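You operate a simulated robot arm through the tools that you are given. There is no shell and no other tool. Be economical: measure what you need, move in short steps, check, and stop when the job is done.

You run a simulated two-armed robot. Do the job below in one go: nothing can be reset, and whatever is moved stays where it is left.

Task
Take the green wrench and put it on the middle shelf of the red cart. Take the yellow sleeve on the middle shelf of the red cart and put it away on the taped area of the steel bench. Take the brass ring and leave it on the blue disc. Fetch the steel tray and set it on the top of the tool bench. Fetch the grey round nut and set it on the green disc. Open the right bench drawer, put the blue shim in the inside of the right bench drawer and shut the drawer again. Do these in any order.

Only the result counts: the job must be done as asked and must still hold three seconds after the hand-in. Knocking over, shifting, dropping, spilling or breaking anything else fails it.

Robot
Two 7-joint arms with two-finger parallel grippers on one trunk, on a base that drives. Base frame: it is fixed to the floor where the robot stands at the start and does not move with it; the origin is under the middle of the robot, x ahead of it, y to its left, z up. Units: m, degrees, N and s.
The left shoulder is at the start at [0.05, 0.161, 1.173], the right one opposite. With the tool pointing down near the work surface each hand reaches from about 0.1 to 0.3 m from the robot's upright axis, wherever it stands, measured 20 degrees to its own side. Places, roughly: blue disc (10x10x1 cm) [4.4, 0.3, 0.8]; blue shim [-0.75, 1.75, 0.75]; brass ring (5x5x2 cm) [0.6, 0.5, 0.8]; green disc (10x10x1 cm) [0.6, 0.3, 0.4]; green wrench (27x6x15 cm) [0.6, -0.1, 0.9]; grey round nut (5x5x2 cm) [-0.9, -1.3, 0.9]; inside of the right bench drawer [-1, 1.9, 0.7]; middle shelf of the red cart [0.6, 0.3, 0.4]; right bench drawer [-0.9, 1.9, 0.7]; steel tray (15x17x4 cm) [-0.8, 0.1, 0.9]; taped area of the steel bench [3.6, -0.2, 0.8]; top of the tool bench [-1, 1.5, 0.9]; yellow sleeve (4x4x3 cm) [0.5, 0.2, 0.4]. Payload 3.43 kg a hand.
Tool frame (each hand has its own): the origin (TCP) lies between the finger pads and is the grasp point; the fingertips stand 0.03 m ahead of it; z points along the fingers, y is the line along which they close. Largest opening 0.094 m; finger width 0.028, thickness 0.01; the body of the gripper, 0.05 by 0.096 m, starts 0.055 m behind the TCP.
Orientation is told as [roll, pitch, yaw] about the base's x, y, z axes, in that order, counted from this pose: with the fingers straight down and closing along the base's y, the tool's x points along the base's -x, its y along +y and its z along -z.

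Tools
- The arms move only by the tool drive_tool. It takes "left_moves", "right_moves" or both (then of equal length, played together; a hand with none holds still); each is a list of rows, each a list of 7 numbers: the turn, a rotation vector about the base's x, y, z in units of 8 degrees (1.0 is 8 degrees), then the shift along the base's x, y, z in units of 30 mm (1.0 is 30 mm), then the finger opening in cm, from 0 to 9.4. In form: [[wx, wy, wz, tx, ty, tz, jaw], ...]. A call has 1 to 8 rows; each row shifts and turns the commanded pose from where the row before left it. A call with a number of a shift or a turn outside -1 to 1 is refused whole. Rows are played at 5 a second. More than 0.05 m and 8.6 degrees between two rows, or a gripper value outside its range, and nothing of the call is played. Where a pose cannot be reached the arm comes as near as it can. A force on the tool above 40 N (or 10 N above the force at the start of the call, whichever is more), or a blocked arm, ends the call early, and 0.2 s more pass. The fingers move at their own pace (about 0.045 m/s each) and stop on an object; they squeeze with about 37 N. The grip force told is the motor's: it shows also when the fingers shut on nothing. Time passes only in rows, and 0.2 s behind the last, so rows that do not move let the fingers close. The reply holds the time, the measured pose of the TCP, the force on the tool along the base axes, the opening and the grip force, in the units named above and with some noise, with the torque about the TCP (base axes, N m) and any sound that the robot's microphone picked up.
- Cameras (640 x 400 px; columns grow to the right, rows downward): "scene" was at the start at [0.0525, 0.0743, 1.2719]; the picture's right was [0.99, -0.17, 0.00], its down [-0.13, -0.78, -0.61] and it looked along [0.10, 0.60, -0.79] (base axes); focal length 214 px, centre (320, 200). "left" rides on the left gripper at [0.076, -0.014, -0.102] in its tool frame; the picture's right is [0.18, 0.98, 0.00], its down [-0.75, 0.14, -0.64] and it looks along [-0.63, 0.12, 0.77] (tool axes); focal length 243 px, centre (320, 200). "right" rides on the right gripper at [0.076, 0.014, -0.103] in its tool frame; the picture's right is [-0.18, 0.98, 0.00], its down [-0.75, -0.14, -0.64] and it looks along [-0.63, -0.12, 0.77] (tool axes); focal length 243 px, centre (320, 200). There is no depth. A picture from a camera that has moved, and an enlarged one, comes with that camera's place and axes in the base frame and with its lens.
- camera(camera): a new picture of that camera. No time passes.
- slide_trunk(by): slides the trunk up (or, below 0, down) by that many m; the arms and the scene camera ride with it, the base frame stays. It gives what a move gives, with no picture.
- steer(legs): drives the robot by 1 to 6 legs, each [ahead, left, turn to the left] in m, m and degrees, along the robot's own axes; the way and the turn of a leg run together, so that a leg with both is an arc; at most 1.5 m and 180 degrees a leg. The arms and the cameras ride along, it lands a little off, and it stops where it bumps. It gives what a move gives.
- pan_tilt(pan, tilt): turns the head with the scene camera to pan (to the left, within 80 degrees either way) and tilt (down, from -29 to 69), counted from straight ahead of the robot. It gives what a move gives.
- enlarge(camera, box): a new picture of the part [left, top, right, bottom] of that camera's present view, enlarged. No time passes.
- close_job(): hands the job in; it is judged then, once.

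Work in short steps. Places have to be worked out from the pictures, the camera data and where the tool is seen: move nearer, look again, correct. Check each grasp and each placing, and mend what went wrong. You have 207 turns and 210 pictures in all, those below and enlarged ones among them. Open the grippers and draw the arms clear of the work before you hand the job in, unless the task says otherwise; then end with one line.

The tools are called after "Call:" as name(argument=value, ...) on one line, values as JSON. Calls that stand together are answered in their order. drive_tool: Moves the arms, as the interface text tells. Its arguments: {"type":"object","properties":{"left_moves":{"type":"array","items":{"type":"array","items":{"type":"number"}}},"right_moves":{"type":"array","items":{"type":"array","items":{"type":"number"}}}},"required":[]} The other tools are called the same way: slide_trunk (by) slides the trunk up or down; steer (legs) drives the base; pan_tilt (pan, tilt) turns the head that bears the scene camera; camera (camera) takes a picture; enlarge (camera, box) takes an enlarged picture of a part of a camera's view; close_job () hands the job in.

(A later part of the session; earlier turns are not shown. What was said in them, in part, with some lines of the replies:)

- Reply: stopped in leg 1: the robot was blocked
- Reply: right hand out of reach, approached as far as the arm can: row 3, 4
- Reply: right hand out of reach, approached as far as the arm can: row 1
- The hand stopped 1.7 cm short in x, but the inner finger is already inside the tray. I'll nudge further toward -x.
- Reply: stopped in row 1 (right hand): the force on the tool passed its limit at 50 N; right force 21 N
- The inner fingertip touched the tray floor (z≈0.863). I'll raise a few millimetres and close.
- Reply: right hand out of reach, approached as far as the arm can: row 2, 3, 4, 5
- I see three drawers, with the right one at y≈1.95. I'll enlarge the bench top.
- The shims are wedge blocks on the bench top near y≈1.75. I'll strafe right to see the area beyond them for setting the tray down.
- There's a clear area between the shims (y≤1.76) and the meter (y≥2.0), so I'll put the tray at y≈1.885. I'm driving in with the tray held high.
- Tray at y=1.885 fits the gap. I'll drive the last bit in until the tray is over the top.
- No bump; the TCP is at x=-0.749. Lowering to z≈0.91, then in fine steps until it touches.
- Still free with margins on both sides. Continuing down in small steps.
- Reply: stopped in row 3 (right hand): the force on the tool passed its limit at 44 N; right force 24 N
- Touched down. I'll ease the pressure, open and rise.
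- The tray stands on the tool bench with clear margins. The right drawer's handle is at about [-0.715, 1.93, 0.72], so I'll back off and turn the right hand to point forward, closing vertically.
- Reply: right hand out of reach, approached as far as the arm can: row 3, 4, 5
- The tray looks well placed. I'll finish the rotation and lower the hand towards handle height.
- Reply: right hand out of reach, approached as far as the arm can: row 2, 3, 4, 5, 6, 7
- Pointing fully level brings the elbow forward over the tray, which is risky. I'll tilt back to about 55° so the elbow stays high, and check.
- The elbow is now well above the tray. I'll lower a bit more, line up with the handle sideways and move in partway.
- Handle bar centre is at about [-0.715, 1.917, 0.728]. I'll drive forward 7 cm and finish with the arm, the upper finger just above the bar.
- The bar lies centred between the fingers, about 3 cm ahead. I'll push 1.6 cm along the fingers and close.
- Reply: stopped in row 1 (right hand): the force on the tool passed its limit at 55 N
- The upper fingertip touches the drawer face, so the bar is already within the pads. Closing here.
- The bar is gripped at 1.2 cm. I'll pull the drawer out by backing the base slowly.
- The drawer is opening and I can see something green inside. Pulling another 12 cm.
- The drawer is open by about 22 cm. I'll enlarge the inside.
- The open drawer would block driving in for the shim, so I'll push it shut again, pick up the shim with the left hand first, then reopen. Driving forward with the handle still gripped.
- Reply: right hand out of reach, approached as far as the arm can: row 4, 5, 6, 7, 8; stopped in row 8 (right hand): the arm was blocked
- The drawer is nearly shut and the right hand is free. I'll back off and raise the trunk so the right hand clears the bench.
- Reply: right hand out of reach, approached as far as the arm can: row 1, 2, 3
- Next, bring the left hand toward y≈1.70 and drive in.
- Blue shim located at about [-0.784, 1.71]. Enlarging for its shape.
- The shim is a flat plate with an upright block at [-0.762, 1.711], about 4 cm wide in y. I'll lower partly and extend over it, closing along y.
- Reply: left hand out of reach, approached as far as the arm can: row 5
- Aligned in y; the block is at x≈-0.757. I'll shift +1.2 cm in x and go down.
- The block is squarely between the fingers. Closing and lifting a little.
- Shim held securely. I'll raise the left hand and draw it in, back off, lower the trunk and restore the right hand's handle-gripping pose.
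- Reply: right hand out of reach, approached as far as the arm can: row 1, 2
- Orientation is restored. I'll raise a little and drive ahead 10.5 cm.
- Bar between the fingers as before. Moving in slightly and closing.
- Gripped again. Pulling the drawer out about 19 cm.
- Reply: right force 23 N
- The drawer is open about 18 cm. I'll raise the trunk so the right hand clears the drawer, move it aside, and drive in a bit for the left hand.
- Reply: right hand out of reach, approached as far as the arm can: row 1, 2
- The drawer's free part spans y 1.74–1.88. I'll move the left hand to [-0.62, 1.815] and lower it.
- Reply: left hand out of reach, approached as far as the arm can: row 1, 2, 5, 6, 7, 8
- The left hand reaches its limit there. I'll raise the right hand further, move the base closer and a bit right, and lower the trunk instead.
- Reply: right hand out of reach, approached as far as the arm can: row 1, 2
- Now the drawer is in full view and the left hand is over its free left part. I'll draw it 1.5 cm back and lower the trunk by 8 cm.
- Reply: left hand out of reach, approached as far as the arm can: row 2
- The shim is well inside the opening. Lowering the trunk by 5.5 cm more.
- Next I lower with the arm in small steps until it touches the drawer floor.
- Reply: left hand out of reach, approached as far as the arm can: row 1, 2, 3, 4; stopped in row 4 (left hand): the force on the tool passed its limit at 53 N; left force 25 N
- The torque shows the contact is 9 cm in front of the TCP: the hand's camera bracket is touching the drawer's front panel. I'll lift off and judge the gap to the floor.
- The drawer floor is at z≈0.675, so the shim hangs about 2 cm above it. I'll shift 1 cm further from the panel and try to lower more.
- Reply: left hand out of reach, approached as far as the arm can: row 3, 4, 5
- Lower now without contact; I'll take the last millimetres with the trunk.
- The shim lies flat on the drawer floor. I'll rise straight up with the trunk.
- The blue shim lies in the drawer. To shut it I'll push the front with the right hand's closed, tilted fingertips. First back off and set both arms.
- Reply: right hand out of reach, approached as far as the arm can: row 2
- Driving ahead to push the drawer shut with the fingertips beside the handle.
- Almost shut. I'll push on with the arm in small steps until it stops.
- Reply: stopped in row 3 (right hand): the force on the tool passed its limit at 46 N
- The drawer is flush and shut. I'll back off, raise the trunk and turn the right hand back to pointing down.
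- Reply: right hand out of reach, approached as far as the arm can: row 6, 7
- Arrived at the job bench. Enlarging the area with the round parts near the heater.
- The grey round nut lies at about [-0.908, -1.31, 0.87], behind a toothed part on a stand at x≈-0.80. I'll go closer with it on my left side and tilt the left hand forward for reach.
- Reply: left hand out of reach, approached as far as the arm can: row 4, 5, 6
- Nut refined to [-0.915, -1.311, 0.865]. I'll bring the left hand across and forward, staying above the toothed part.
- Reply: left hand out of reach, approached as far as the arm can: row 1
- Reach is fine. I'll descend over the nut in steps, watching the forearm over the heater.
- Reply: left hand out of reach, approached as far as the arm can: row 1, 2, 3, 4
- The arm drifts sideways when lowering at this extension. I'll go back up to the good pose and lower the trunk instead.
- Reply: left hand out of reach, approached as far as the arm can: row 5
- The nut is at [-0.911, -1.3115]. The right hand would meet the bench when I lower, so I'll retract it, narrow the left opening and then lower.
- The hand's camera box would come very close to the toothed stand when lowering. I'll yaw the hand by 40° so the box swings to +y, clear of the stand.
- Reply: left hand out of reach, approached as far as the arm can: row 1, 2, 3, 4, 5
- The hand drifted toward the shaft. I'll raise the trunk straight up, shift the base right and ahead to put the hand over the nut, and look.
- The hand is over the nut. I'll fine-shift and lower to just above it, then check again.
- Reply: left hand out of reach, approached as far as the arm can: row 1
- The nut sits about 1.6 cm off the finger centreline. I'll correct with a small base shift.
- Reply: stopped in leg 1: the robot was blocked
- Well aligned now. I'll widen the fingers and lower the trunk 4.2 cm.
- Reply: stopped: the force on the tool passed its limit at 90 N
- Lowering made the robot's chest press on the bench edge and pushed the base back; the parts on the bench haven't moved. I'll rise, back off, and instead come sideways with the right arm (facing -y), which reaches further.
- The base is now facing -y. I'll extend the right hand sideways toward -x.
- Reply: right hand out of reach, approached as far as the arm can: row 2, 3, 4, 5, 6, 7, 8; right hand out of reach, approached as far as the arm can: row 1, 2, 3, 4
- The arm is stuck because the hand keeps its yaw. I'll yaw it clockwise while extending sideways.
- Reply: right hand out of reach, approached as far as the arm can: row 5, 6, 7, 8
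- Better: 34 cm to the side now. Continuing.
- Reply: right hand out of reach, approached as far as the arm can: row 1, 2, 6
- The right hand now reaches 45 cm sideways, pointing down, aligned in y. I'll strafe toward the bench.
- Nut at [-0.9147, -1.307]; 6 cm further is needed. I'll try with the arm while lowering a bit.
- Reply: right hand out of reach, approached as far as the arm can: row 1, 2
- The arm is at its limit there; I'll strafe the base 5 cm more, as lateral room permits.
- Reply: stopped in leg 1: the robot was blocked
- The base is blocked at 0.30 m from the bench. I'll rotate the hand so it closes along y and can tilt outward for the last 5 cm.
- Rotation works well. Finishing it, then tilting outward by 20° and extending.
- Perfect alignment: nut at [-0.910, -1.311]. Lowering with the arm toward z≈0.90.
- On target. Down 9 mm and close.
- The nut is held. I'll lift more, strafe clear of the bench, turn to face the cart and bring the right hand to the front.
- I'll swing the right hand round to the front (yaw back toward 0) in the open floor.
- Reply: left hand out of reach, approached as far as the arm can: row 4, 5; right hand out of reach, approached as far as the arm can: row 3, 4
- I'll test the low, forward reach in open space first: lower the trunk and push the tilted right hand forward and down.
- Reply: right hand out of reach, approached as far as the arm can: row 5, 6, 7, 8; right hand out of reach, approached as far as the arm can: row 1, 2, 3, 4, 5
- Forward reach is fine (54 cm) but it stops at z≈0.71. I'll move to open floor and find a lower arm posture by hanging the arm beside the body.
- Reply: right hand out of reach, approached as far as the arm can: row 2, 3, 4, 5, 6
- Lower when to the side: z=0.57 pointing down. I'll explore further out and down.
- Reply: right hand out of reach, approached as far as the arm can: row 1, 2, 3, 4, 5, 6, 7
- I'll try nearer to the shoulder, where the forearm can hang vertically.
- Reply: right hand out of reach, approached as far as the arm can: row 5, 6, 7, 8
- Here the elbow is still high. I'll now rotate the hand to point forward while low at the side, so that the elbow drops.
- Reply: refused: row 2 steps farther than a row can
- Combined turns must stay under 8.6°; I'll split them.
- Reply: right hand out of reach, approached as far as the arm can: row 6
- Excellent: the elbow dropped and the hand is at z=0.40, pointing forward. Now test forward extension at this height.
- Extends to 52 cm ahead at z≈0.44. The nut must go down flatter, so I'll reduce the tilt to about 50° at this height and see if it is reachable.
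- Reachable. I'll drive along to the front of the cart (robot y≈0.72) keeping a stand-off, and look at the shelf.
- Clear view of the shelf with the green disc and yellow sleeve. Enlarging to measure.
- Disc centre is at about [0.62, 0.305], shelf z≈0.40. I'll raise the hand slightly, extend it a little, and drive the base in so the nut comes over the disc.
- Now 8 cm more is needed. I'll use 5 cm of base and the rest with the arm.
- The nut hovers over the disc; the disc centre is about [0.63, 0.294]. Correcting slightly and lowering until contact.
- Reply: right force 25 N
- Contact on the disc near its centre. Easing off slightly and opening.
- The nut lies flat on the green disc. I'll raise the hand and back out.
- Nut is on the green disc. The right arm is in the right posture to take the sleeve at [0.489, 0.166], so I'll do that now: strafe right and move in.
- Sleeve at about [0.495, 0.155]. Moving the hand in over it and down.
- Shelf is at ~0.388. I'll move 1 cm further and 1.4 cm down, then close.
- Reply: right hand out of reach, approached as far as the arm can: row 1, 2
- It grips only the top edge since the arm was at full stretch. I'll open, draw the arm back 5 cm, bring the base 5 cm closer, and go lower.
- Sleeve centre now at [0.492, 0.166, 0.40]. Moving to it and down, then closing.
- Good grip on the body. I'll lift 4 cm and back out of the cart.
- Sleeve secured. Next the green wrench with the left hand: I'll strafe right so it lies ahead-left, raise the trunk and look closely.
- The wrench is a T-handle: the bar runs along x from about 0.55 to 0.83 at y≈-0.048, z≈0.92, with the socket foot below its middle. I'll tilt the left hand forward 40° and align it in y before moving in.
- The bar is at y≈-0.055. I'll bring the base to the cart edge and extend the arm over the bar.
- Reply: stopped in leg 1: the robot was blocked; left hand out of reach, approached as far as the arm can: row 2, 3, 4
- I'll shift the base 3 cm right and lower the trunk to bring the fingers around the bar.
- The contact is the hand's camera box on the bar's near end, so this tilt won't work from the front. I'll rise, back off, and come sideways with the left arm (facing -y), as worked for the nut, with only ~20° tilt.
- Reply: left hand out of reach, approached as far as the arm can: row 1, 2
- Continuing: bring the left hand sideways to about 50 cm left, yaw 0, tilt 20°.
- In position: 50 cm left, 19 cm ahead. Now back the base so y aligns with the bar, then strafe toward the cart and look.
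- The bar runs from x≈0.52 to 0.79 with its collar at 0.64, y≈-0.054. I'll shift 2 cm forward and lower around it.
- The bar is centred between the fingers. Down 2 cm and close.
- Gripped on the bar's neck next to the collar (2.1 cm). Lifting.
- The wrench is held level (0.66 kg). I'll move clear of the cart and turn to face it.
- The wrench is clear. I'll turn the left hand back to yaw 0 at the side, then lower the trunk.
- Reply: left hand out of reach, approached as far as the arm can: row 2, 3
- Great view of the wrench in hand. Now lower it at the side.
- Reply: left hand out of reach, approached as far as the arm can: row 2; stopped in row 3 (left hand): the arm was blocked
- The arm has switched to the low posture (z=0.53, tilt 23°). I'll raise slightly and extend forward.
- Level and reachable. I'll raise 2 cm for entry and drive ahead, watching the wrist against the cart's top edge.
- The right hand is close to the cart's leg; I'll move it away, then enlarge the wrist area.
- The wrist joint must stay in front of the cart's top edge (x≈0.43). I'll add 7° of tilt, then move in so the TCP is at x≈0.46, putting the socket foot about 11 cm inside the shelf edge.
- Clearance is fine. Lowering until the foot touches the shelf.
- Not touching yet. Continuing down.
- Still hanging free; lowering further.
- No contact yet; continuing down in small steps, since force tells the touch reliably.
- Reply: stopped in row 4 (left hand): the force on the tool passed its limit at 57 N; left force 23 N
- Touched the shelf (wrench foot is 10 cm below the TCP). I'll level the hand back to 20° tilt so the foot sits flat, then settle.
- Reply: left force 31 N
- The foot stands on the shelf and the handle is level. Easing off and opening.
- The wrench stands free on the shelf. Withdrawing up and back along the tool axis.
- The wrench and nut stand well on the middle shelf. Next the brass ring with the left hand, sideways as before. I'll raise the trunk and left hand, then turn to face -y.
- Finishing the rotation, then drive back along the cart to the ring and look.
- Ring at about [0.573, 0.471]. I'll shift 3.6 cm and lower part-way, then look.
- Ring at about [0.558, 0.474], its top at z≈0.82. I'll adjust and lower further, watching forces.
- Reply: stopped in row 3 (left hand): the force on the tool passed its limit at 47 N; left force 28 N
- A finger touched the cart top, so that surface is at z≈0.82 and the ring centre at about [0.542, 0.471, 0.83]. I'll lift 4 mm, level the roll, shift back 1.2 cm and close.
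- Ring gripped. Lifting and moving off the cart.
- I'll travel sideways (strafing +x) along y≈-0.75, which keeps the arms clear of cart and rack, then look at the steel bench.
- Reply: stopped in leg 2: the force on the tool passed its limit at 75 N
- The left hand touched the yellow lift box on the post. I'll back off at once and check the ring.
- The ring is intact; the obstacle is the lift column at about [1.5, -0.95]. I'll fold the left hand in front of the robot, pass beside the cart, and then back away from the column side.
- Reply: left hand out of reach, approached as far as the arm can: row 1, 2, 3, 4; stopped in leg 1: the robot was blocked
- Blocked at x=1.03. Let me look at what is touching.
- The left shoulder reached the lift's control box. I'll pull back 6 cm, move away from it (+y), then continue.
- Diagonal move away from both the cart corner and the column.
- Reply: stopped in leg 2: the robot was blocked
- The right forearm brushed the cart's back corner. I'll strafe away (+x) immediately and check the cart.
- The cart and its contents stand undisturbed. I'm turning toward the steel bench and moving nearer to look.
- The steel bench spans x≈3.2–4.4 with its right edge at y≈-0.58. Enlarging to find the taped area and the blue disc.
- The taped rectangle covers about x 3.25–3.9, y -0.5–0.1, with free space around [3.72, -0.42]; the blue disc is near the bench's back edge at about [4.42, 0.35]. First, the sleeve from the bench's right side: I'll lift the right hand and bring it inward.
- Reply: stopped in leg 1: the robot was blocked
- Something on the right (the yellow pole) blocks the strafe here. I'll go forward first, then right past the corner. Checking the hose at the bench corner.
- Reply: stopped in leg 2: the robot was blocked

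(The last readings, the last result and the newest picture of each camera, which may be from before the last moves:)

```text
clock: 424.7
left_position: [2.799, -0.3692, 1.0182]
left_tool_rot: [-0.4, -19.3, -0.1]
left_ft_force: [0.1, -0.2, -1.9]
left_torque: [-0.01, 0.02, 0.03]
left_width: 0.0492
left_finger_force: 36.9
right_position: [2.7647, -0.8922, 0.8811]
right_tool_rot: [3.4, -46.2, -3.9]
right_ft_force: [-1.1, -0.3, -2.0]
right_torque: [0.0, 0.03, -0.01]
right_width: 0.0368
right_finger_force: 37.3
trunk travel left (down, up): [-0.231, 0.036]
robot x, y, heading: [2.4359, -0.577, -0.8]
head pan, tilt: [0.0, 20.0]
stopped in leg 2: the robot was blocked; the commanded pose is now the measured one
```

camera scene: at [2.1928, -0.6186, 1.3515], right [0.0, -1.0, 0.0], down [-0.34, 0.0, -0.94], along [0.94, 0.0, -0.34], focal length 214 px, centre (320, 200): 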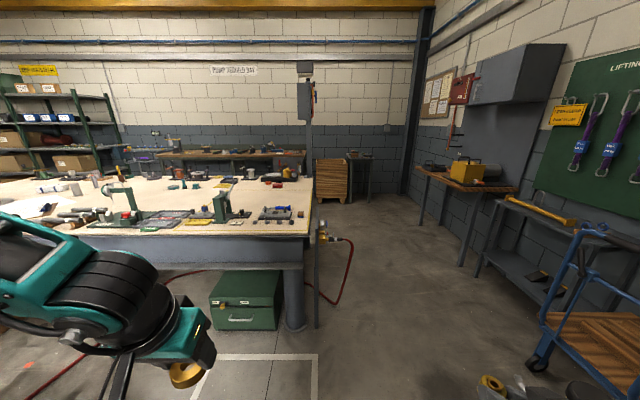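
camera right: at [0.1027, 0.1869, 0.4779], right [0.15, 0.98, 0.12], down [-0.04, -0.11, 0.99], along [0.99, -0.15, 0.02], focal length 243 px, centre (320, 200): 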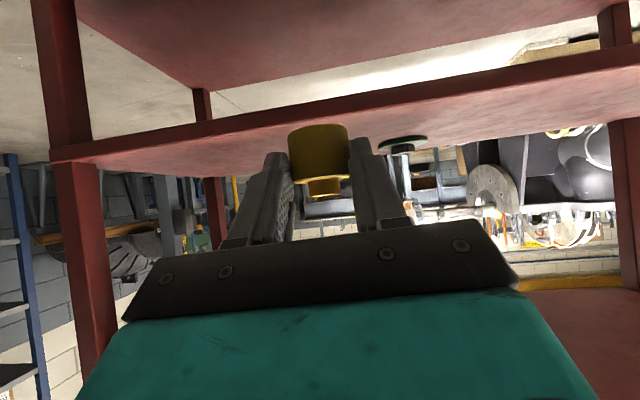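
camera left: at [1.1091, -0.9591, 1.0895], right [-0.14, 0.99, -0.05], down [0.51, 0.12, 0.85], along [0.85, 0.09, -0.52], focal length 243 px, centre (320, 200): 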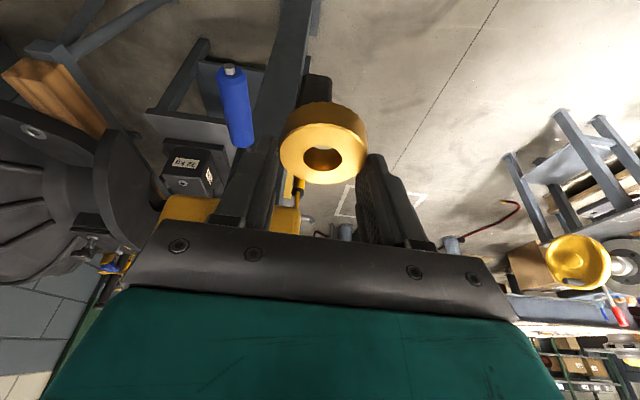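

The right forearm met the yellow pole again. Backing off and passing it with more distance.

Call:
steer(legs=[[-0.1, 0, 0.8], [0, 0.3, 0]])

Call:
pan_tilt(pan=-55, tilt=30)

Call:
camera(camera="scene")

```text
clock: 428.7
left_position: [2.6954, -0.0706, 1.0187]
left_tool_rot: [0.0, -19.1, 0.9]
left_ft_force: [0.5, -0.3, -2.1]
left_torque: [0.02, 0.01, -0.02]
left_width: 0.0493
left_finger_force: 36.5
right_position: [2.6731, -0.5925, 0.8813]
right_tool_rot: [4.1, -46.5, -3.4]
right_ft_force: [0.5, -0.2, -2.7]
right_torque: [-0.02, 0.08, -0.03]
right_width: 0.0365
right_finger_force: 37.3
trunk travel left (down, up): [-0.231, 0.036]
robot x, y, heading: [2.3393, -0.277, 0.3]
head pan, tilt: [0.0, 20.0]
```

```text
clock: 429.9
left_position: [2.6945, -0.0699, 1.0187]
left_tool_rot: [0.3, -19.1, 0.9]
left_ft_force: [-0.1, -0.4, -2.0]
left_torque: [0.02, 0.03, -0.02]
left_width: 0.0493
left_finger_force: 37.4
right_position: [2.6742, -0.5927, 0.881]
right_tool_rot: [4.1, -46.5, -3.5]
right_ft_force: [0.7, -0.2, -3.0]
right_torque: [0.04, 0.05, 0.01]
right_width: 0.0365
right_finger_force: 37.2
trunk travel left (down, up): [-0.231, 0.036]
robot x, y, heading: [2.3343, -0.2769, 0.6]
head pan, tilt: [-55.0, 30.0]
```

```text
30 pictures are left
camera scene: at [2.4292, -0.3496, 1.3355], right [-0.82, -0.58, 0.0], down [-0.29, 0.41, -0.87], along [0.5, -0.71, -0.5], focal length 214 px, centre (320, 200)
```

scene: 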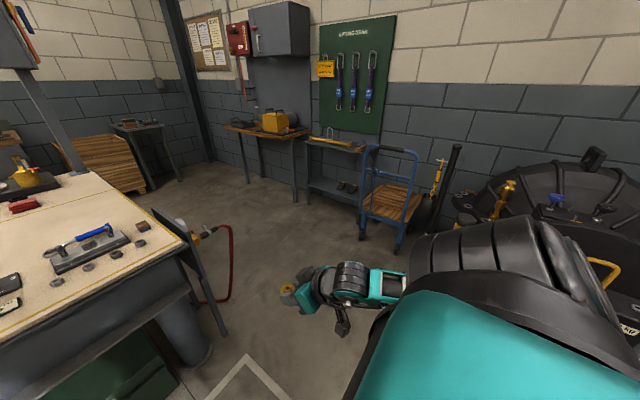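

The floor ahead-right is free. I'll step around the pole in stages: ahead, right, ahead, right, ahead.

Call:
steer(legs=[[0.36, 0, -0.5], [0, -0.55, 0], [0.2, 0, 0], [0, -0.3, 0], [0.55, 0, 0]])

Call:
pan_tilt(pan=60, tilt=35)

Call:
camera(camera="scene")

```text
clock: 444.0
left_position: [3.8079, -0.9332, 1.0197]
left_tool_rot: [0.3, -19.1, 0.1]
left_ft_force: [-0.1, -0.5, -2.3]
left_torque: [0.0, 0.0, 0.0]
left_width: 0.0492
left_finger_force: 36.4
right_position: [3.7809, -1.4549, 0.8806]
right_tool_rot: [4.1, -46.6, -4.1]
right_ft_force: [0.0, -0.9, -2.5]
right_torque: [0.04, 0.04, -0.01]
right_width: 0.0368
right_finger_force: 36.7
trunk travel left (down, up): [-0.231, 0.036]
robot x, y, heading: [3.4501, -1.1333, -0.2]
head pan, tilt: [-55.0, 30.0]
```

```text
clock: 446.0
left_position: [3.8095, -0.9338, 1.0197]
left_tool_rot: [0.2, -19.0, 0.1]
left_ft_force: [-0.2, 0.0, -1.7]
left_torque: [0.03, -0.01, 0.02]
left_width: 0.0492
left_finger_force: 37.5
right_position: [3.781, -1.4551, 0.8811]
right_tool_rot: [4.2, -46.5, -4.1]
right_ft_force: [-0.8, 0.4, -2.1]
right_torque: [-0.01, 0.01, 0.0]
right_width: 0.0367
right_finger_force: 37.0
trunk travel left (down, up): [-0.231, 0.036]
robot x, y, heading: [3.4513, -1.1324, -0.3]
head pan, tilt: [60.0, 35.0]
```

```text
29 pictures are left
camera scene: at [3.5323, -1.0594, 1.3277], right [0.86, -0.51, 0.0], down [-0.29, -0.49, -0.82], along [0.41, 0.71, -0.57], focal length 214 px, centre (320, 200)
```

scene: 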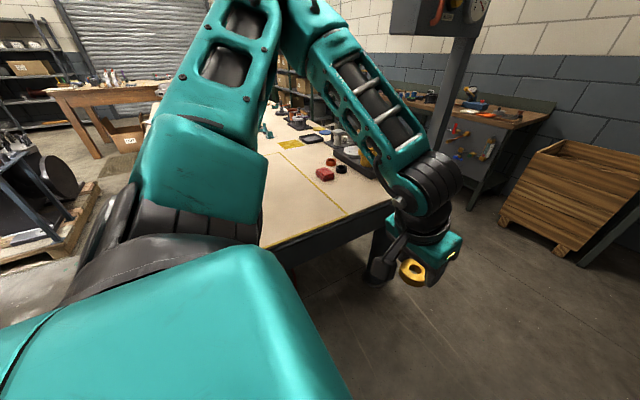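

Past the corner now. Turning to face the bench (heading 90°) and moving in for the sleeve.

Call:
steer(legs=[[0, 0, 90.3], [0.15, 0, 0]])

Call:
drive_tool(right_moves=[[0, 0, 0, 0, 1, 0, 2], [0, 0, 0, 0, 1, 0, 2], [0, 0, 0, 0, 1, 0, 2], [0, 0, 0, 0, 1, 0.3, 2]])

Call:
pan_tilt(pan=-15, tilt=40)

Call:
camera(camera="scene")

```text
clock: 451.1
left_position: [3.2458, -0.6268, 1.0185]
left_tool_rot: [0.2, -19.1, 90.1]
left_ft_force: [-1.1, 0.6, -1.9]
left_torque: [0.02, 0.0, 0.0]
left_width: 0.0492
left_finger_force: 37.2
right_position: [3.7672, -0.654, 0.881]
right_tool_rot: [4.1, -46.5, 85.9]
right_ft_force: [-0.2, -0.5, -2.2]
right_torque: [-0.08, -0.01, 0.0]
right_width: 0.0366
right_finger_force: 37.4
trunk travel left (down, up): [-0.231, 0.036]
robot x, y, heading: [3.4513, -0.988, 89.8]
head pan, tilt: [60.0, 35.0]
```

```text
clock: 452.1
left_position: [3.2454, -0.6271, 1.0189]
left_tool_rot: [0.3, -19.1, 90.2]
left_ft_force: [-0.2, -0.5, -1.7]
left_torque: [0.0, 0.0, 0.03]
left_width: 0.0492
left_finger_force: 36.5
right_position: [3.7682, -0.534, 0.8893]
right_tool_rot: [4.1, -46.4, 85.8]
right_ft_force: [-0.4, -0.2, -2.7]
right_torque: [-0.06, 0.01, 0.0]
right_width: 0.0367
right_finger_force: 37.4
trunk travel left (down, up): [-0.231, 0.036]
robot x, y, heading: [3.4511, -0.9881, 89.9]
head pan, tilt: [60.0, 35.0]
```

```text
clock: 453.6
left_position: [3.2464, -0.6258, 1.0187]
left_tool_rot: [0.2, -19.2, 90.1]
left_ft_force: [-0.1, -0.1, -2.4]
left_torque: [-0.02, 0.02, 0.01]
left_width: 0.049
left_finger_force: 36.3
right_position: [3.7689, -0.5347, 0.8905]
right_tool_rot: [4.1, -46.5, 86.0]
right_ft_force: [-0.3, 0.4, -2.0]
right_torque: [-0.06, 0.02, -0.02]
right_width: 0.0366
right_finger_force: 36.6
trunk travel left (down, up): [-0.231, 0.036]
robot x, y, heading: [3.449, -0.9852, 89.6]
head pan, tilt: [-15.0, 40.0]
```

```text
28 pictures are left
camera scene: at [3.4709, -0.8643, 1.3201], right [0.96, -0.26, 0.0], down [-0.17, -0.62, -0.77], along [0.2, 0.74, -0.64], focal length 214 px, centre (320, 200)
```

scene: 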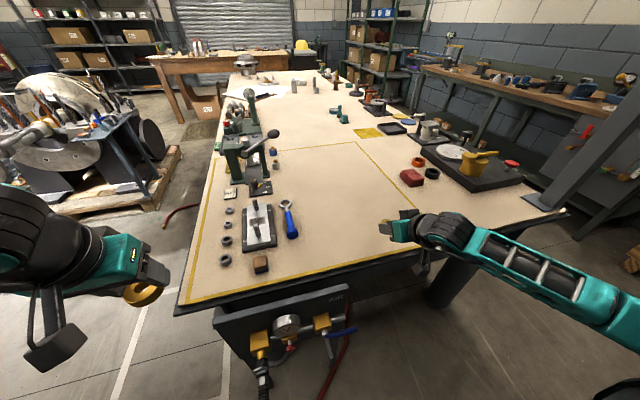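

The taped rectangle is in clear view, its right part free. I'll extend the arm further in to about y=-0.45 with the base staying put because of the gauges.

Call:
drive_tool(right_moves=[[0, 0, 0, -0.6, 0.9, 0, 2], [0, 0, 0, -0.6, 0.9, 0, 2], [0, 0, 0, -0.3, 0.9, 0, 2]])

Call:
camera(camera="right")

```text
clock: 454.4
left_position: [3.2466, -0.626, 1.0183]
left_tool_rot: [0.1, -19.1, 90.1]
left_ft_force: [-0.5, -0.3, -2.4]
left_torque: [0.01, -0.02, -0.01]
left_width: 0.0493
left_finger_force: 36.9
right_position: [3.7229, -0.4539, 0.8898]
right_tool_rot: [4.0, -46.5, 85.9]
right_ft_force: [0.3, 0.5, -2.8]
right_torque: [-0.09, -0.01, 0.0]
right_width: 0.0369
right_finger_force: 36.7
trunk travel left (down, up): [-0.231, 0.036]
robot x, y, heading: [3.4474, -0.9856, 89.7]
head pan, tilt: [-15.0, 40.0]
```

```text
27 pictures are left
camera right: at [3.707, -0.5786, 0.9052], right [-0.97, 0.15, 0.18], down [0.19, 0.05, 0.98], along [0.13, 0.99, -0.08], focal length 243 px, centre (320, 200)
```

right: 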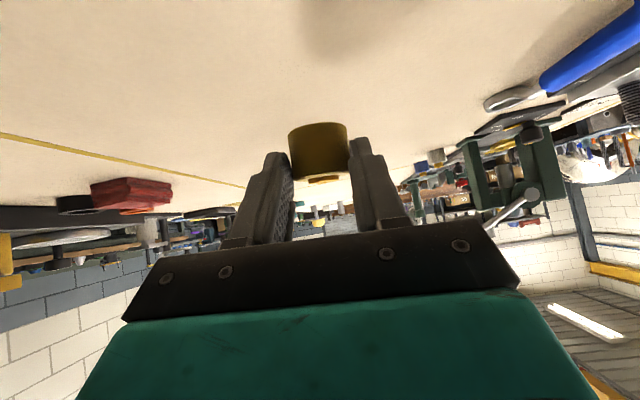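

Inside the tape. I'll restore the sleeve's upright orientation, then lower to contact.

Call:
drive_tool(right_moves=[[0.57, -0.6, -0.57, 0, 0, 0, 2], [0, 0, 0, 0, 0, -0.6, 2], [0, 0, 0, 0, 0, -0.5, 2], [0, 0, 0, 0, 0, -0.15, 2], [0, 0, 0, 0, 0, -0.15, 2], [0, 0, 0, 0, 0, -0.15, 2], [0, 0, 0, 0, 0, -0.15, 2], [0, 0, 0, 0, 0, -0.15, 2]])

```text
clock: 456.2
left_position: [3.2457, -0.6276, 1.0191]
left_tool_rot: [0.2, -19.2, 90.1]
left_ft_force: [-0.3, 0.4, -2.5]
left_torque: [0.01, 0.0, 0.03]
left_width: 0.0493
left_finger_force: 36.7
right_position: [3.7241, -0.4495, 0.8856]
right_tool_rot: [0.8, -48.8, 87.0]
right_ft_force: [0.3, -0.4, -3.0]
right_torque: [-0.08, -0.02, 0.02]
right_width: 0.0367
right_finger_force: 37.0
right hand out of reach, approached as far as the arm can: row 1, 2, 3, 4, 5, 6, 7, 8
trunk travel left (down, up): [-0.231, 0.036]
robot x, y, heading: [3.4482, -0.9862, 89.6]
head pan, tilt: [-15.0, 40.0]
```

The arm is at its limit; I'll lower with the trunk instead, in small steps.

Call:
slide_trunk(by=-0.04)

Call:
camera(camera="right")

```text
clock: 457.1
left_position: [3.2468, -0.627, 0.9782]
left_tool_rot: [0.2, -19.1, 90.1]
left_ft_force: [0.6, 0.3, -1.3]
left_torque: [0.02, -0.01, 0.01]
left_width: 0.0493
left_finger_force: 37.0
right_position: [3.7239, -0.4504, 0.8461]
right_tool_rot: [0.7, -49.1, 87.0]
right_ft_force: [-0.6, 0.3, -1.7]
right_torque: [-0.08, 0.0, -0.01]
right_width: 0.0368
right_finger_force: 37.4
trunk travel left (down, up): [-0.191, 0.076]
robot x, y, heading: [3.4485, -0.9855, 89.6]
head pan, tilt: [-15.0, 40.0]
```

```text
26 pictures are left
camera right: at [3.7054, -0.5762, 0.856], right [-0.98, 0.16, 0.15], down [0.15, 0.0, 0.99], along [0.16, 0.99, -0.03], focal length 243 px, centre (320, 200)
```

right: 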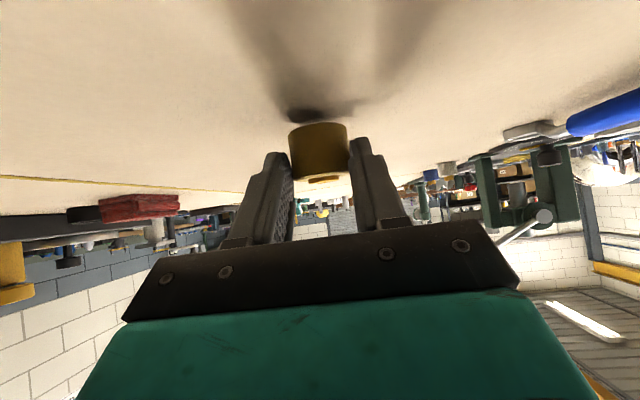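

Shadow shows about a centimetre left. Lowering 8 mm, then in small steps.

Call:
slide_trunk(by=-0.009)

Call:
slide_trunk(by=-0.005)

```text
clock: 457.6
left_position: [3.2467, -0.6278, 0.9696]
left_tool_rot: [0.3, -19.1, 90.1]
left_ft_force: [0.6, 1.1, -1.6]
left_torque: [-0.02, 0.02, 0.01]
left_width: 0.0491
left_finger_force: 36.8
right_position: [3.7246, -0.4481, 0.8387]
right_tool_rot: [0.9, -49.1, 87.0]
right_ft_force: [0.2, 1.2, 3.9]
right_torque: [0.21, -0.04, 0.0]
right_width: 0.0368
right_finger_force: 37.2
trunk travel left (down, up): [-0.182, 0.085]
robot x, y, heading: [3.4458, -0.9888, 89.7]
head pan, tilt: [-15.0, 40.0]
```

```text
clock: 458.2
left_position: [3.2463, -0.6288, 0.9656]
left_tool_rot: [0.1, -19.4, 90.2]
left_ft_force: [0.5, -0.5, -2.1]
left_torque: [0.05, 0.0, 0.01]
left_width: 0.0493
left_finger_force: 36.7
right_position: [3.7245, -0.4521, 0.8365]
right_tool_rot: [0.8, -49.8, 87.1]
right_ft_force: [2.1, -6.1, 24.8]
right_torque: [0.88, -0.19, -0.06]
right_width: 0.0367
right_finger_force: 37.1
trunk travel left (down, up): [-0.177, 0.09]
robot x, y, heading: [3.449, -0.9855, 89.9]
head pan, tilt: [-15.0, 40.0]
```

Sleeve is pressed on the bench (25 N). I'll raise 3 mm to ease, then open.

Call:
slide_trunk(by=0.004)

Call:
drive_tool(right_moves=[[0, 0, 0, 0, 0, 0, 3.8], [0, 0, 0, 0, 0, 0, 5], [0, 0, 0, 0, 0, 0, 6], [0, 0, 0, 0, 0, 0, 6]])

Call:
camera(camera="right")

```text
clock: 458.7
left_position: [3.2453, -0.6278, 0.969]
left_tool_rot: [0.1, -19.2, 90.1]
left_ft_force: [-0.1, 0.3, -2.5]
left_torque: [0.0, -0.01, 0.01]
left_width: 0.0492
left_finger_force: 37.0
right_position: [3.7246, -0.4491, 0.839]
right_tool_rot: [0.8, -49.3, 87.0]
right_ft_force: [1.9, 4.6, 15.9]
right_torque: [0.93, -0.09, -0.04]
right_width: 0.0367
right_finger_force: 37.2
trunk travel left (down, up): [-0.181, 0.086]
robot x, y, heading: [3.4486, -0.9891, 89.7]
head pan, tilt: [-15.0, 40.0]
```

```text
clock: 459.7
left_position: [3.2465, -0.6264, 0.9685]
left_tool_rot: [0.2, -19.1, 90.0]
left_ft_force: [0.2, 0.8, -2.3]
left_torque: [-0.04, -0.02, 0.05]
left_width: 0.0494
left_finger_force: 37.5
right_position: [3.7244, -0.4512, 0.8354]
right_tool_rot: [0.7, -48.8, 87.0]
right_ft_force: [-0.6, 0.7, -0.3]
right_torque: [-0.02, 0.0, -0.03]
right_width: 0.0601
right_finger_force: 0.1
trunk travel left (down, up): [-0.181, 0.086]
robot x, y, heading: [3.4427, -0.9839, 89.2]
head pan, tilt: [-15.0, 40.0]
```

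```text
25 pictures are left
camera right: at [3.7053, -0.5763, 0.8459], right [-0.98, 0.16, 0.15], down [0.15, 0.0, 0.99], along [0.16, 0.99, -0.03], focal length 243 px, centre (320, 200)
```

right: 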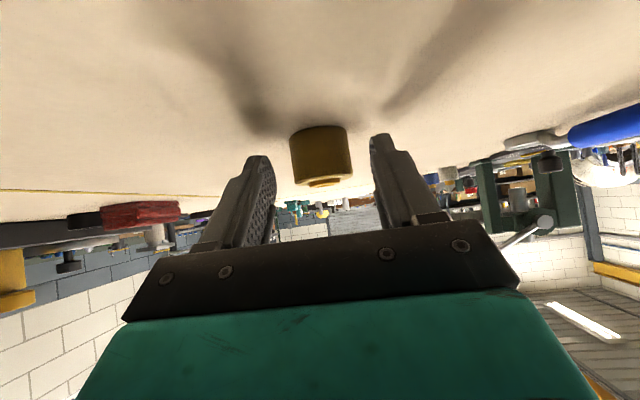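

The sleeve stands upright inside the taped area. I'll rise, retract the right arm, and drive around to the back side of the bench for the blue disc.

Call:
slide_trunk(by=0.11)

Call:
drive_tool(right_moves=[[0, 0, 0, 0, -1, 0.3, 5], [0, 0, 0, 0, -1, 0.3, 3], [0, 0, 0, 0, -1, 0, 2], [0, 0, 0, 0, -1, 0, 2], [0, 0, 0, 0, -1, 0, 2], [0, 0, 0, 0, -1, 0, 2]])

Call:
steer(legs=[[-0.1, 0, 0], [0, -1.45, 0]])

Call:
pan_tilt(pan=0, tilt=25)

Call:
camera(camera="scene")

```text
clock: 460.9
left_position: [3.247, -0.6272, 1.0546]
left_tool_rot: [0.2, -19.1, 90.1]
left_ft_force: [1.0, 0.0, -1.9]
left_torque: [0.02, 0.0, 0.03]
left_width: 0.0489
left_finger_force: 37.4
right_position: [3.7245, -0.4503, 0.9217]
right_tool_rot: [0.8, -48.9, 87.0]
right_ft_force: [0.4, -0.3, -0.4]
right_torque: [0.02, 0.02, -0.01]
right_width: 0.06
right_finger_force: 0.1
right hand out of reach, approached as far as the arm can: row 1
trunk travel left (down, up): [-0.267, 0.0]
robot x, y, heading: [3.4474, -0.9852, 89.8]
head pan, tilt: [-15.0, 40.0]
```

```text
clock: 462.3
left_position: [3.246, -0.6272, 1.054]
left_tool_rot: [0.2, -19.1, 90.1]
left_ft_force: [0.4, -0.4, -1.5]
left_torque: [-0.01, -0.01, 0.01]
left_width: 0.0493
left_finger_force: 37.1
right_position: [3.7603, -0.5921, 0.9268]
right_tool_rot: [0.9, -48.8, 87.1]
right_ft_force: [-0.2, 0.2, -0.5]
right_torque: [-0.01, 0.0, 0.01]
right_width: 0.0198
right_finger_force: 0.1
right hand out of reach, approached as far as the arm can: row 1, 2, 3, 4
trunk travel left (down, up): [-0.267, 0.0]
robot x, y, heading: [3.4504, -0.9885, 89.4]
head pan, tilt: [-15.0, 40.0]
```

```text
clock: 476.1
left_position: [4.7167, -0.7451, 1.0547]
left_tool_rot: [0.2, -19.1, 89.3]
left_ft_force: [0.2, 0.4, -2.4]
left_torque: [-0.02, -0.01, 0.0]
left_width: 0.0492
left_finger_force: 36.7
right_position: [5.2295, -0.7162, 0.9265]
right_tool_rot: [1.0, -48.9, 86.1]
right_ft_force: [0.4, 0.6, 0.8]
right_torque: [0.03, -0.01, 0.01]
right_width: 0.0199
right_finger_force: 0.0
trunk travel left (down, up): [-0.267, 0.0]
robot x, y, heading: [4.9129, -1.1095, 88.6]
head pan, tilt: [-15.0, 40.0]
```

```text
clock: 476.8
left_position: [4.7167, -0.7442, 1.054]
left_tool_rot: [0.2, -19.2, 89.2]
left_ft_force: [-0.1, 0.2, -2.2]
left_torque: [-0.03, 0.0, 0.02]
left_width: 0.0493
left_finger_force: 36.8
right_position: [5.2288, -0.7169, 0.9262]
right_tool_rot: [0.9, -48.9, 86.1]
right_ft_force: [0.0, 0.1, 0.3]
right_torque: [0.04, -0.02, -0.02]
right_width: 0.0199
right_finger_force: 0.0
trunk travel left (down, up): [-0.267, 0.0]
robot x, y, heading: [4.91, -1.1087, 88.7]
head pan, tilt: [0.0, 25.0]
```

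```text
24 pictures are left
camera scene: at [4.9149, -0.9746, 1.3792], right [1.0, -0.02, 0.0], down [-0.01, -0.42, -0.91], along [0.02, 0.91, -0.42], focal length 214 px, centre (320, 200)
```

scene: 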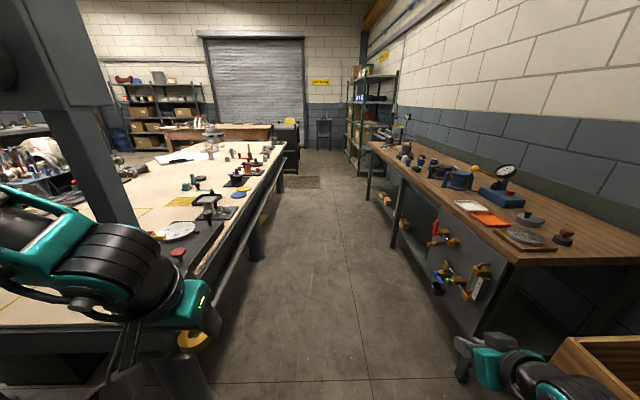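

The corridor behind the bench is wide and I can see the blue disc at about [4.40, 0.34]. I'll turn to face -x here and strafe along to it.

Call:
steer(legs=[[0, -0.18, 0], [0, 0, 91.3], [0, -1.0, 0], [0, -0.62, 0]])

Call:
pan_tilt(pan=15, tilt=45)

Call:
camera(camera="scene")

```text
clock: 497.1
left_position: [4.7174, 0.3028, 1.0533]
left_tool_rot: [0.1, -19.1, -179.5]
left_ft_force: [-0.7, 0.5, -2.5]
left_torque: [-0.02, 0.01, -0.04]
left_width: 0.0495
left_finger_force: 37.1
right_position: [4.677, 0.8164, 0.9257]
right_tool_rot: [1.0, -48.9, 177.4]
right_ft_force: [0.1, 0.2, 0.1]
right_torque: [-0.01, 0.03, -0.03]
right_width: 0.0199
right_finger_force: 0.1
trunk travel left (down, up): [-0.267, 0.0]
robot x, y, heading: [5.0745, 0.5077, -179.6]
head pan, tilt: [0.0, 25.0]
```

```text
clock: 498.0
left_position: [4.7169, 0.3028, 1.054]
left_tool_rot: [0.2, -19.1, -179.5]
left_ft_force: [0.4, 0.6, -1.9]
left_torque: [0.02, 0.0, 0.02]
left_width: 0.0495
left_finger_force: 37.3
right_position: [4.6775, 0.8159, 0.9272]
right_tool_rot: [0.9, -48.9, 177.5]
right_ft_force: [0.3, -0.3, -0.4]
right_torque: [-0.02, -0.01, 0.0]
right_width: 0.0204
right_finger_force: 0.2
trunk travel left (down, up): [-0.267, 0.0]
robot x, y, heading: [5.0745, 0.5045, -179.7]
head pan, tilt: [15.0, 45.0]
```

```text
23 pictures are left
camera scene: at [4.957, 0.4872, 1.3487], right [-0.26, 0.97, 0.0], down [0.68, 0.18, -0.71], along [-0.68, -0.19, -0.71], focal length 214 px, centre (320, 200)
```

scene: 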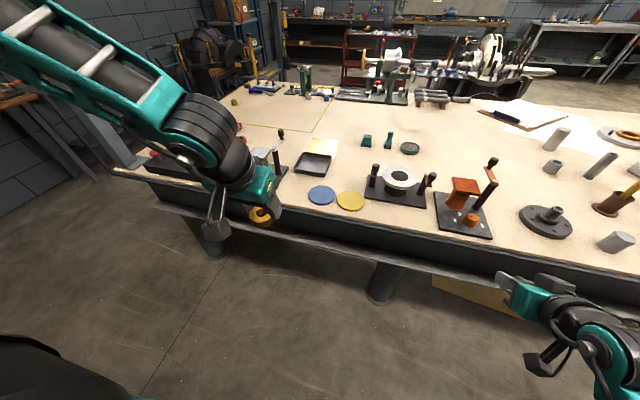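

Blue disc at [4.415, 0.343]. Before moving in I must pull the right hand back and up so it won't meet the parts on the bench.

Call:
drive_tool(right_moves=[[0, 1, 0, 0.5, 0, 1, 2], [0, -1, 0, 0.5, 0, 1, 2], [0, -1, 0, 0.5, 0.3, 1, 2], [0, -1, 0, 0.5, 0.3, 1, 2], [0, -1, 0, 0.7, 0.3, 1, 2], [0, -1, 0, 0.7, 0.3, 1, 2], [0, -1, 0, 0.7, 0.3, 1, 2]])

Call:
steer(legs=[[0.1, -0.038, -0.4]])

Call:
camera(camera="scene")

```text
clock: 499.6
left_position: [4.7178, 0.3032, 1.0551]
left_tool_rot: [0.3, -19.1, -179.4]
left_ft_force: [-0.2, -0.5, -2.2]
left_torque: [0.0, 0.01, 0.01]
left_width: 0.049
left_finger_force: 37.1
right_position: [4.791, 0.8673, 1.1329]
right_tool_rot: [-0.5, -8.8, 178.2]
right_ft_force: [-0.6, -0.2, 0.4]
right_torque: [0.0, 0.0, -0.02]
right_width: 0.0201
right_finger_force: 0.0
right hand out of reach, approached as far as the arm can: row 3, 4
trunk travel left (down, up): [-0.267, 0.0]
robot x, y, heading: [5.0741, 0.5082, -179.7]
head pan, tilt: [15.0, 45.0]
```

```text
clock: 500.8
left_position: [4.6152, 0.3432, 1.0549]
left_tool_rot: [0.1, -19.0, -179.8]
left_ft_force: [0.1, 0.0, -2.3]
left_torque: [-0.01, -0.03, -0.03]
left_width: 0.0491
left_finger_force: 37.0
right_position: [4.6914, 0.9052, 1.1314]
right_tool_rot: [-0.6, -8.8, 177.9]
right_ft_force: [0.5, 0.5, -0.4]
right_torque: [-0.04, -0.03, -0.02]
right_width: 0.0204
right_finger_force: 0.1
trunk travel left (down, up): [-0.267, 0.0]
robot x, y, heading: [4.9745, 0.5456, 179.7]
head pan, tilt: [15.0, 45.0]
```

```text
22 pictures are left
camera scene: at [4.8564, 0.5258, 1.3485], right [-0.26, 0.97, 0.0], down [0.68, 0.18, -0.71], along [-0.68, -0.18, -0.71], focal length 214 px, centre (320, 200)
```

scene: 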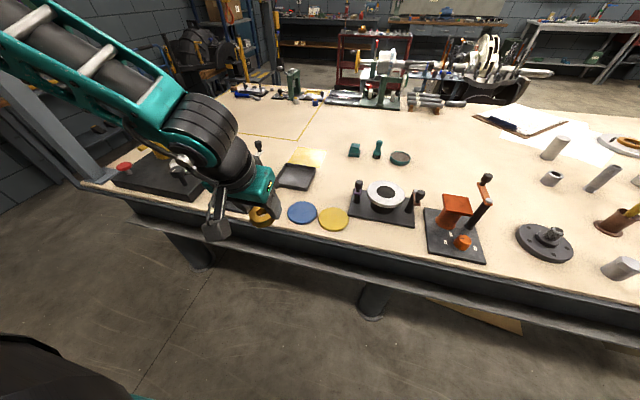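

Well aligned in y. Driving in 17 cm more.

Call:
steer(legs=[[0.18, 0, 0.2]])

Call:
camera(camera="left")

```text
clock: 502.2
left_position: [4.4379, 0.3437, 1.0542]
left_tool_rot: [0.1, -18.9, -179.8]
left_ft_force: [-0.9, -0.1, -1.7]
left_torque: [0.01, -0.03, 0.01]
left_width: 0.0492
left_finger_force: 37.0
right_position: [4.5131, 0.9056, 1.1324]
right_tool_rot: [-0.6, -8.7, 178.0]
right_ft_force: [-0.1, -0.6, -0.8]
right_torque: [0.05, -0.03, 0.01]
right_width: 0.0202
right_finger_force: 0.0
trunk travel left (down, up): [-0.267, 0.0]
robot x, y, heading: [4.7947, 0.5503, 179.8]
head pan, tilt: [15.0, 45.0]
```

```text
21 pictures are left
camera left: at [4.5435, 0.3578, 1.1253], right [0.18, -0.98, -0.06], down [-0.5, -0.14, 0.85], along [-0.85, -0.12, -0.52], focal length 243 px, centre (320, 200)
```

left: 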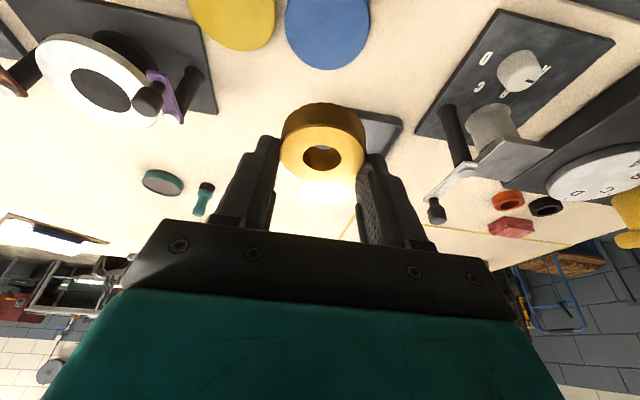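

No bump, and the disc is at [4.4135, 0.346]. Lowering the left arm over it.

Call:
drive_tool(left_moves=[[0, 0, 0, -0.6, 0.07, -1, 3], [0, 0, 0, 0, 0, -1, 3], [0, 0, 0, 0, 0, -1, 3], [0, 0, 0, 0, 0, -1, 3], [0, 0, 0, 0, 0, -1, 3], [0, 0, 0, 0, 0, -0.5, 3]])

Call:
camera(camera="left")

```text
clock: 503.6
left_position: [4.4219, 0.3322, 0.9075]
left_tool_rot: [0.0, -19.0, -179.7]
left_ft_force: [-0.3, -0.2, -2.3]
left_torque: [0.03, 0.0, -0.02]
left_width: 0.0494
left_finger_force: 36.9
left hand out of reach, approached as far as the arm can: row 5, 6
right_position: [4.5148, 0.9052, 1.1309]
right_tool_rot: [-0.6, -8.9, 178.0]
right_ft_force: [-0.6, -1.2, -0.3]
right_torque: [0.0, 0.01, -0.03]
right_width: 0.0199
right_finger_force: 0.1
trunk travel left (down, up): [-0.267, 0.0]
robot x, y, heading: [4.7946, 0.5456, 179.9]
head pan, tilt: [15.0, 45.0]
```

```text
20 pictures are left
camera left: at [4.5276, 0.3468, 0.9781], right [0.18, -0.98, -0.06], down [-0.5, -0.14, 0.85], along [-0.85, -0.12, -0.52], focal length 243 px, centre (320, 200)
```

left: 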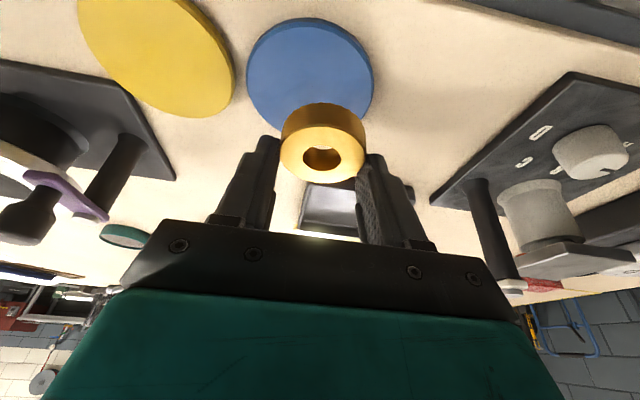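

Disc centre at [4.42, 0.347]; I'm 1.3 cm off in y. A tiny base shift, then lower with the trunk.

Call:
steer(legs=[[0, -0.014, 0]])

Call:
slide_trunk(by=-0.045)

Call:
camera(camera="left")

```text
clock: 504.5
left_position: [4.4217, 0.346, 0.9082]
left_tool_rot: [0.1, -19.0, -179.8]
left_ft_force: [0.9, 0.2, -1.9]
left_torque: [-0.01, 0.0, 0.0]
left_width: 0.0494
left_finger_force: 37.0
right_position: [4.5134, 0.9195, 1.1321]
right_tool_rot: [-0.5, -8.9, 178.0]
right_ft_force: [-0.4, 0.5, 0.0]
right_torque: [-0.03, -0.02, -0.02]
right_width: 0.02
right_finger_force: 0.0
trunk travel left (down, up): [-0.267, 0.0]
robot x, y, heading: [4.7973, 0.5595, 179.9]
head pan, tilt: [15.0, 45.0]
```

```text
clock: 505.3
left_position: [4.4225, 0.3467, 0.8622]
left_tool_rot: [0.2, -19.1, -179.8]
left_ft_force: [0.6, 0.4, -2.4]
left_torque: [0.01, 0.02, -0.01]
left_width: 0.0493
left_finger_force: 36.8
right_position: [4.515, 0.9195, 1.0871]
right_tool_rot: [-0.6, -8.9, 178.1]
right_ft_force: [-0.1, -0.2, 0.5]
right_torque: [0.0, 0.01, -0.01]
right_width: 0.0197
right_finger_force: 0.2
trunk travel left (down, up): [-0.222, 0.045]
robot x, y, heading: [4.7966, 0.5618, 179.8]
head pan, tilt: [15.0, 45.0]
```

```text
19 pictures are left
camera left: at [4.5279, 0.3607, 0.9334], right [0.18, -0.98, -0.06], down [-0.5, -0.14, 0.85], along [-0.85, -0.12, -0.52], focal length 243 px, centre (320, 200)
```

left: 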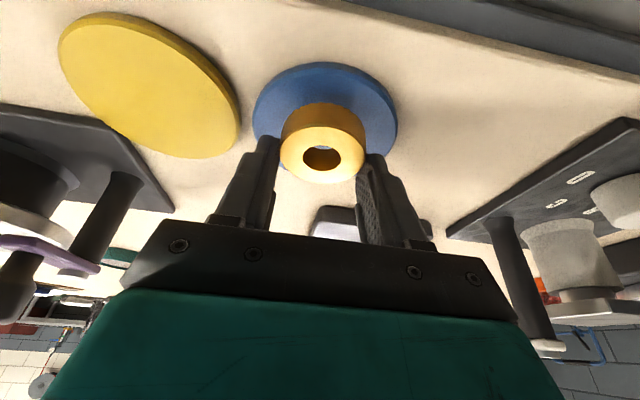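

Well centred over the blue disc. Lowering the last part in small steps.

Call:
slide_trunk(by=-0.01)

Call:
slide_trunk(by=-0.006)

```text
clock: 505.9
left_position: [4.4228, 0.3459, 0.8517]
left_tool_rot: [0.1, -19.1, -179.6]
left_ft_force: [0.4, 0.4, -1.2]
left_torque: [-0.04, 0.0, -0.01]
left_width: 0.0494
left_finger_force: 37.2
right_position: [4.5152, 0.9187, 1.0772]
right_tool_rot: [-0.6, -8.9, 178.0]
right_ft_force: [0.3, -0.4, 0.3]
right_torque: [-0.01, 0.0, 0.01]
right_width: 0.0201
right_finger_force: 0.1
trunk travel left (down, up): [-0.212, 0.055]
robot x, y, heading: [4.7973, 0.562, 179.9]
head pan, tilt: [15.0, 45.0]
```

```text
clock: 506.5
left_position: [4.4213, 0.3462, 0.8486]
left_tool_rot: [0.1, -19.3, -179.7]
left_ft_force: [3.0, -3.6, 18.2]
left_torque: [0.01, -0.05, 0.05]
left_width: 0.0492
left_finger_force: 37.5
right_position: [4.5158, 0.9207, 1.0714]
right_tool_rot: [-0.6, -9.0, 178.0]
right_ft_force: [0.2, 0.5, 0.4]
right_torque: [-0.01, -0.01, 0.01]
right_width: 0.0202
right_finger_force: 0.0
trunk travel left (down, up): [-0.206, 0.061]
robot x, y, heading: [4.7963, 0.5638, 179.9]
head pan, tilt: [15.0, 45.0]
```

Contact on the disc. Easing up 2 mm, opening, and rising with the trunk.

Call:
slide_trunk(by=0.003)

Call:
drive_tool(left_moves=[[0, 0, 0, 0, 0, 0, 5.2], [0, 0, 0, 0, 0, 0, 6.5], [0, 0, 0, 0, 0, 0, 7], [0, 0, 0, 0, 0, 0, 7]])

Call:
slide_trunk(by=0.063)

Call:
camera(camera="left")

```text
clock: 507.0
left_position: [4.4233, 0.3458, 0.8492]
left_tool_rot: [0.1, -18.9, -179.7]
left_ft_force: [0.0, -0.9, -0.9]
left_torque: [-0.03, 0.07, 0.01]
left_width: 0.0491
left_finger_force: 37.1
right_position: [4.5138, 0.92, 1.0734]
right_tool_rot: [-0.6, -8.9, 178.0]
right_ft_force: [0.1, 0.0, 0.7]
right_torque: [-0.01, -0.02, -0.03]
right_width: 0.0198
right_finger_force: 0.0
trunk travel left (down, up): [-0.209, 0.058]
robot x, y, heading: [4.7971, 0.5613, 179.9]
head pan, tilt: [15.0, 45.0]
```

```text
clock: 508.0
left_position: [4.4216, 0.346, 0.8505]
left_tool_rot: [0.1, -19.1, -179.8]
left_ft_force: [0.1, 0.3, -0.4]
left_torque: [-0.04, -0.01, 0.01]
left_width: 0.07
left_finger_force: 0.0
right_position: [4.5141, 0.9198, 1.0747]
right_tool_rot: [-0.6, -8.9, 178.0]
right_ft_force: [-0.2, 1.0, -0.2]
right_torque: [0.0, -0.01, 0.02]
right_width: 0.0198
right_finger_force: 0.1
trunk travel left (down, up): [-0.209, 0.058]
robot x, y, heading: [4.7948, 0.5659, 179.6]
head pan, tilt: [15.0, 45.0]
```

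```text
clock: 509.0
left_position: [4.4218, 0.346, 0.9062]
left_tool_rot: [0.1, -19.1, -179.7]
left_ft_force: [-0.9, -0.7, 0.4]
left_torque: [-0.02, 0.01, -0.02]
left_width: 0.0701
left_finger_force: 0.0
right_position: [4.5145, 0.9189, 1.131]
right_tool_rot: [-0.6, -8.9, 178.0]
right_ft_force: [-0.3, -0.2, -0.1]
right_torque: [-0.03, 0.01, 0.02]
right_width: 0.0198
right_finger_force: 0.1
right hand out of reach, approached as far as the arm can: row 1
trunk travel left (down, up): [-0.267, 0.0]
robot x, y, heading: [4.7914, 0.5597, 179.7]
head pan, tilt: [15.0, 45.0]
```

```text
18 pictures are left
camera left: at [4.5277, 0.3607, 0.9784], right [0.18, -0.98, -0.06], down [-0.5, -0.14, 0.85], along [-0.85, -0.12, -0.52], focal length 243 px, centre (320, 200)
```

left: 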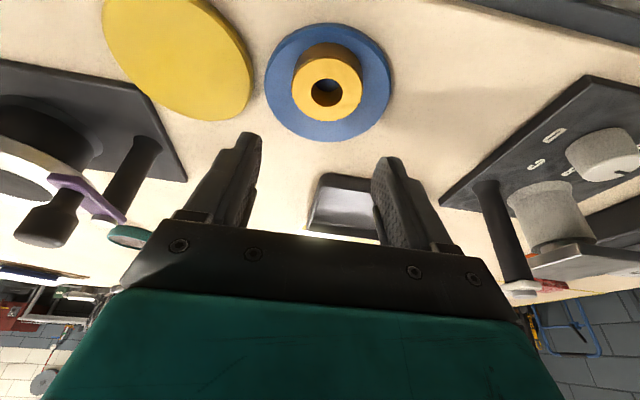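

The brass ring lies centred on the blue disc. I'll raise the left arm, open both grippers, back off, and take a last look.

Call:
drive_tool(left_moves=[[0, 0, 0, 0, 0, 1, 7], [0, 0, 0, 0, 0, 1, 7], [0, 0, 0, 0, 0, 1, 7]], right_moves=[[0, 0, 0, 0, 0, 0, 5], [0, 0, 0, 0, 0, 0, 7], [0, 0, 0, 0, 0, 0, 9]])

Call:
steer(legs=[[-0.27, 0, 0]])

Call:
pan_tilt(pan=20, tilt=30)

Call:
camera(camera="scene")

```text
clock: 509.8
left_position: [4.4241, 0.3463, 0.9971]
left_tool_rot: [0.2, -19.0, -179.7]
left_ft_force: [0.4, 0.1, 0.4]
left_torque: [0.0, 0.01, 0.02]
left_width: 0.07
left_finger_force: 0.0
right_position: [4.5134, 0.9195, 1.1321]
right_tool_rot: [-0.5, -8.9, 178.0]
right_ft_force: [-0.4, -0.5, -0.5]
right_torque: [-0.02, -0.02, -0.02]
right_width: 0.0879
right_finger_force: 0.1
trunk travel left (down, up): [-0.267, 0.0]
robot x, y, heading: [4.7974, 0.56, 179.7]
head pan, tilt: [15.0, 45.0]
```

```text
clock: 511.7
left_position: [4.6913, 0.3455, 0.9972]
left_tool_rot: [0.1, -19.1, -179.7]
left_ft_force: [-0.4, -0.5, 0.0]
left_torque: [0.02, 0.0, 0.0]
left_width: 0.0701
left_finger_force: 0.0
right_position: [4.7834, 0.9187, 1.1331]
right_tool_rot: [-0.7, -9.0, 178.0]
right_ft_force: [0.9, -0.4, 0.6]
right_torque: [0.01, 0.01, 0.02]
right_width: 0.0901
right_finger_force: 0.0
trunk travel left (down, up): [-0.267, 0.0]
robot x, y, heading: [5.0675, 0.562, 180.1]
head pan, tilt: [15.0, 45.0]
```

```text
clock: 512.5
left_position: [4.6912, 0.3456, 0.9969]
left_tool_rot: [0.1, -19.1, -179.7]
left_ft_force: [-0.5, -0.8, 0.5]
left_torque: [0.01, 0.03, 0.0]
left_width: 0.0699
left_finger_force: 0.1
right_position: [4.7822, 0.9183, 1.1323]
right_tool_rot: [-0.5, -8.9, 178.0]
right_ft_force: [-0.5, 0.3, -0.3]
right_torque: [0.01, 0.0, -0.03]
right_width: 0.0899
right_finger_force: 0.0
trunk travel left (down, up): [-0.267, 0.0]
robot x, y, heading: [5.0678, 0.5585, 179.9]
head pan, tilt: [20.0, 30.0]
```

```text
17 pictures are left
camera scene: at [4.9406, 0.5293, 1.3712], right [-0.34, 0.94, 0.0], down [0.47, 0.17, -0.87], along [-0.81, -0.29, -0.5], focal length 214 px, centre (320, 200)
```

scene: 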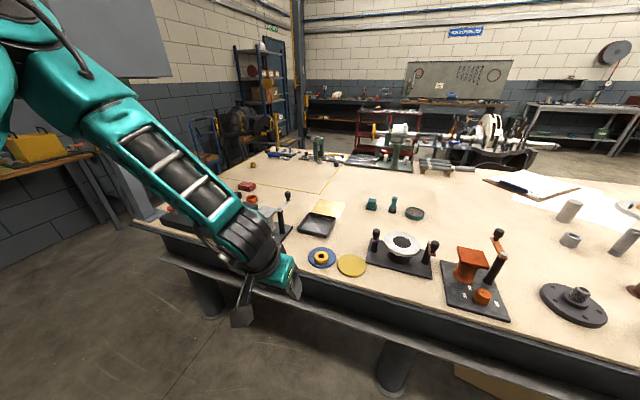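

Everything looks right. A last zoom to check the sleeve in the taped area and the cart in the distance.

Call:
enlarge(camera="scene", box=[220, 100, 440, 220])

```text
2.91 times, centred on (330, 160) of scene
camera zoom: at [4.9406, 0.5293, 1.3712], right [-0.34, 0.94, 0.0], down [0.47, 0.17, -0.87], along [-0.81, -0.29, -0.5], focal length 624 px, centre (291, 316)
```

zoom: 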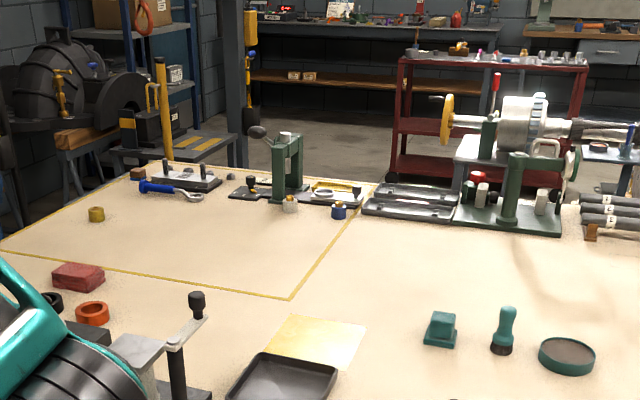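

The sleeve stands inside the tape, the ring is on the blue disc, the pole still stands, and the arms are clear with grippers open. Handing in.

Call:
close_job()

```text
The job is handed in.
```

I did all six tasks and handed the job in; while driving, the arms bumped the lift column, the lift's control box, the cart's back corner and probably the yellow pole by the steel bench, but I saw nothing moved or knocked over in the later pictures.
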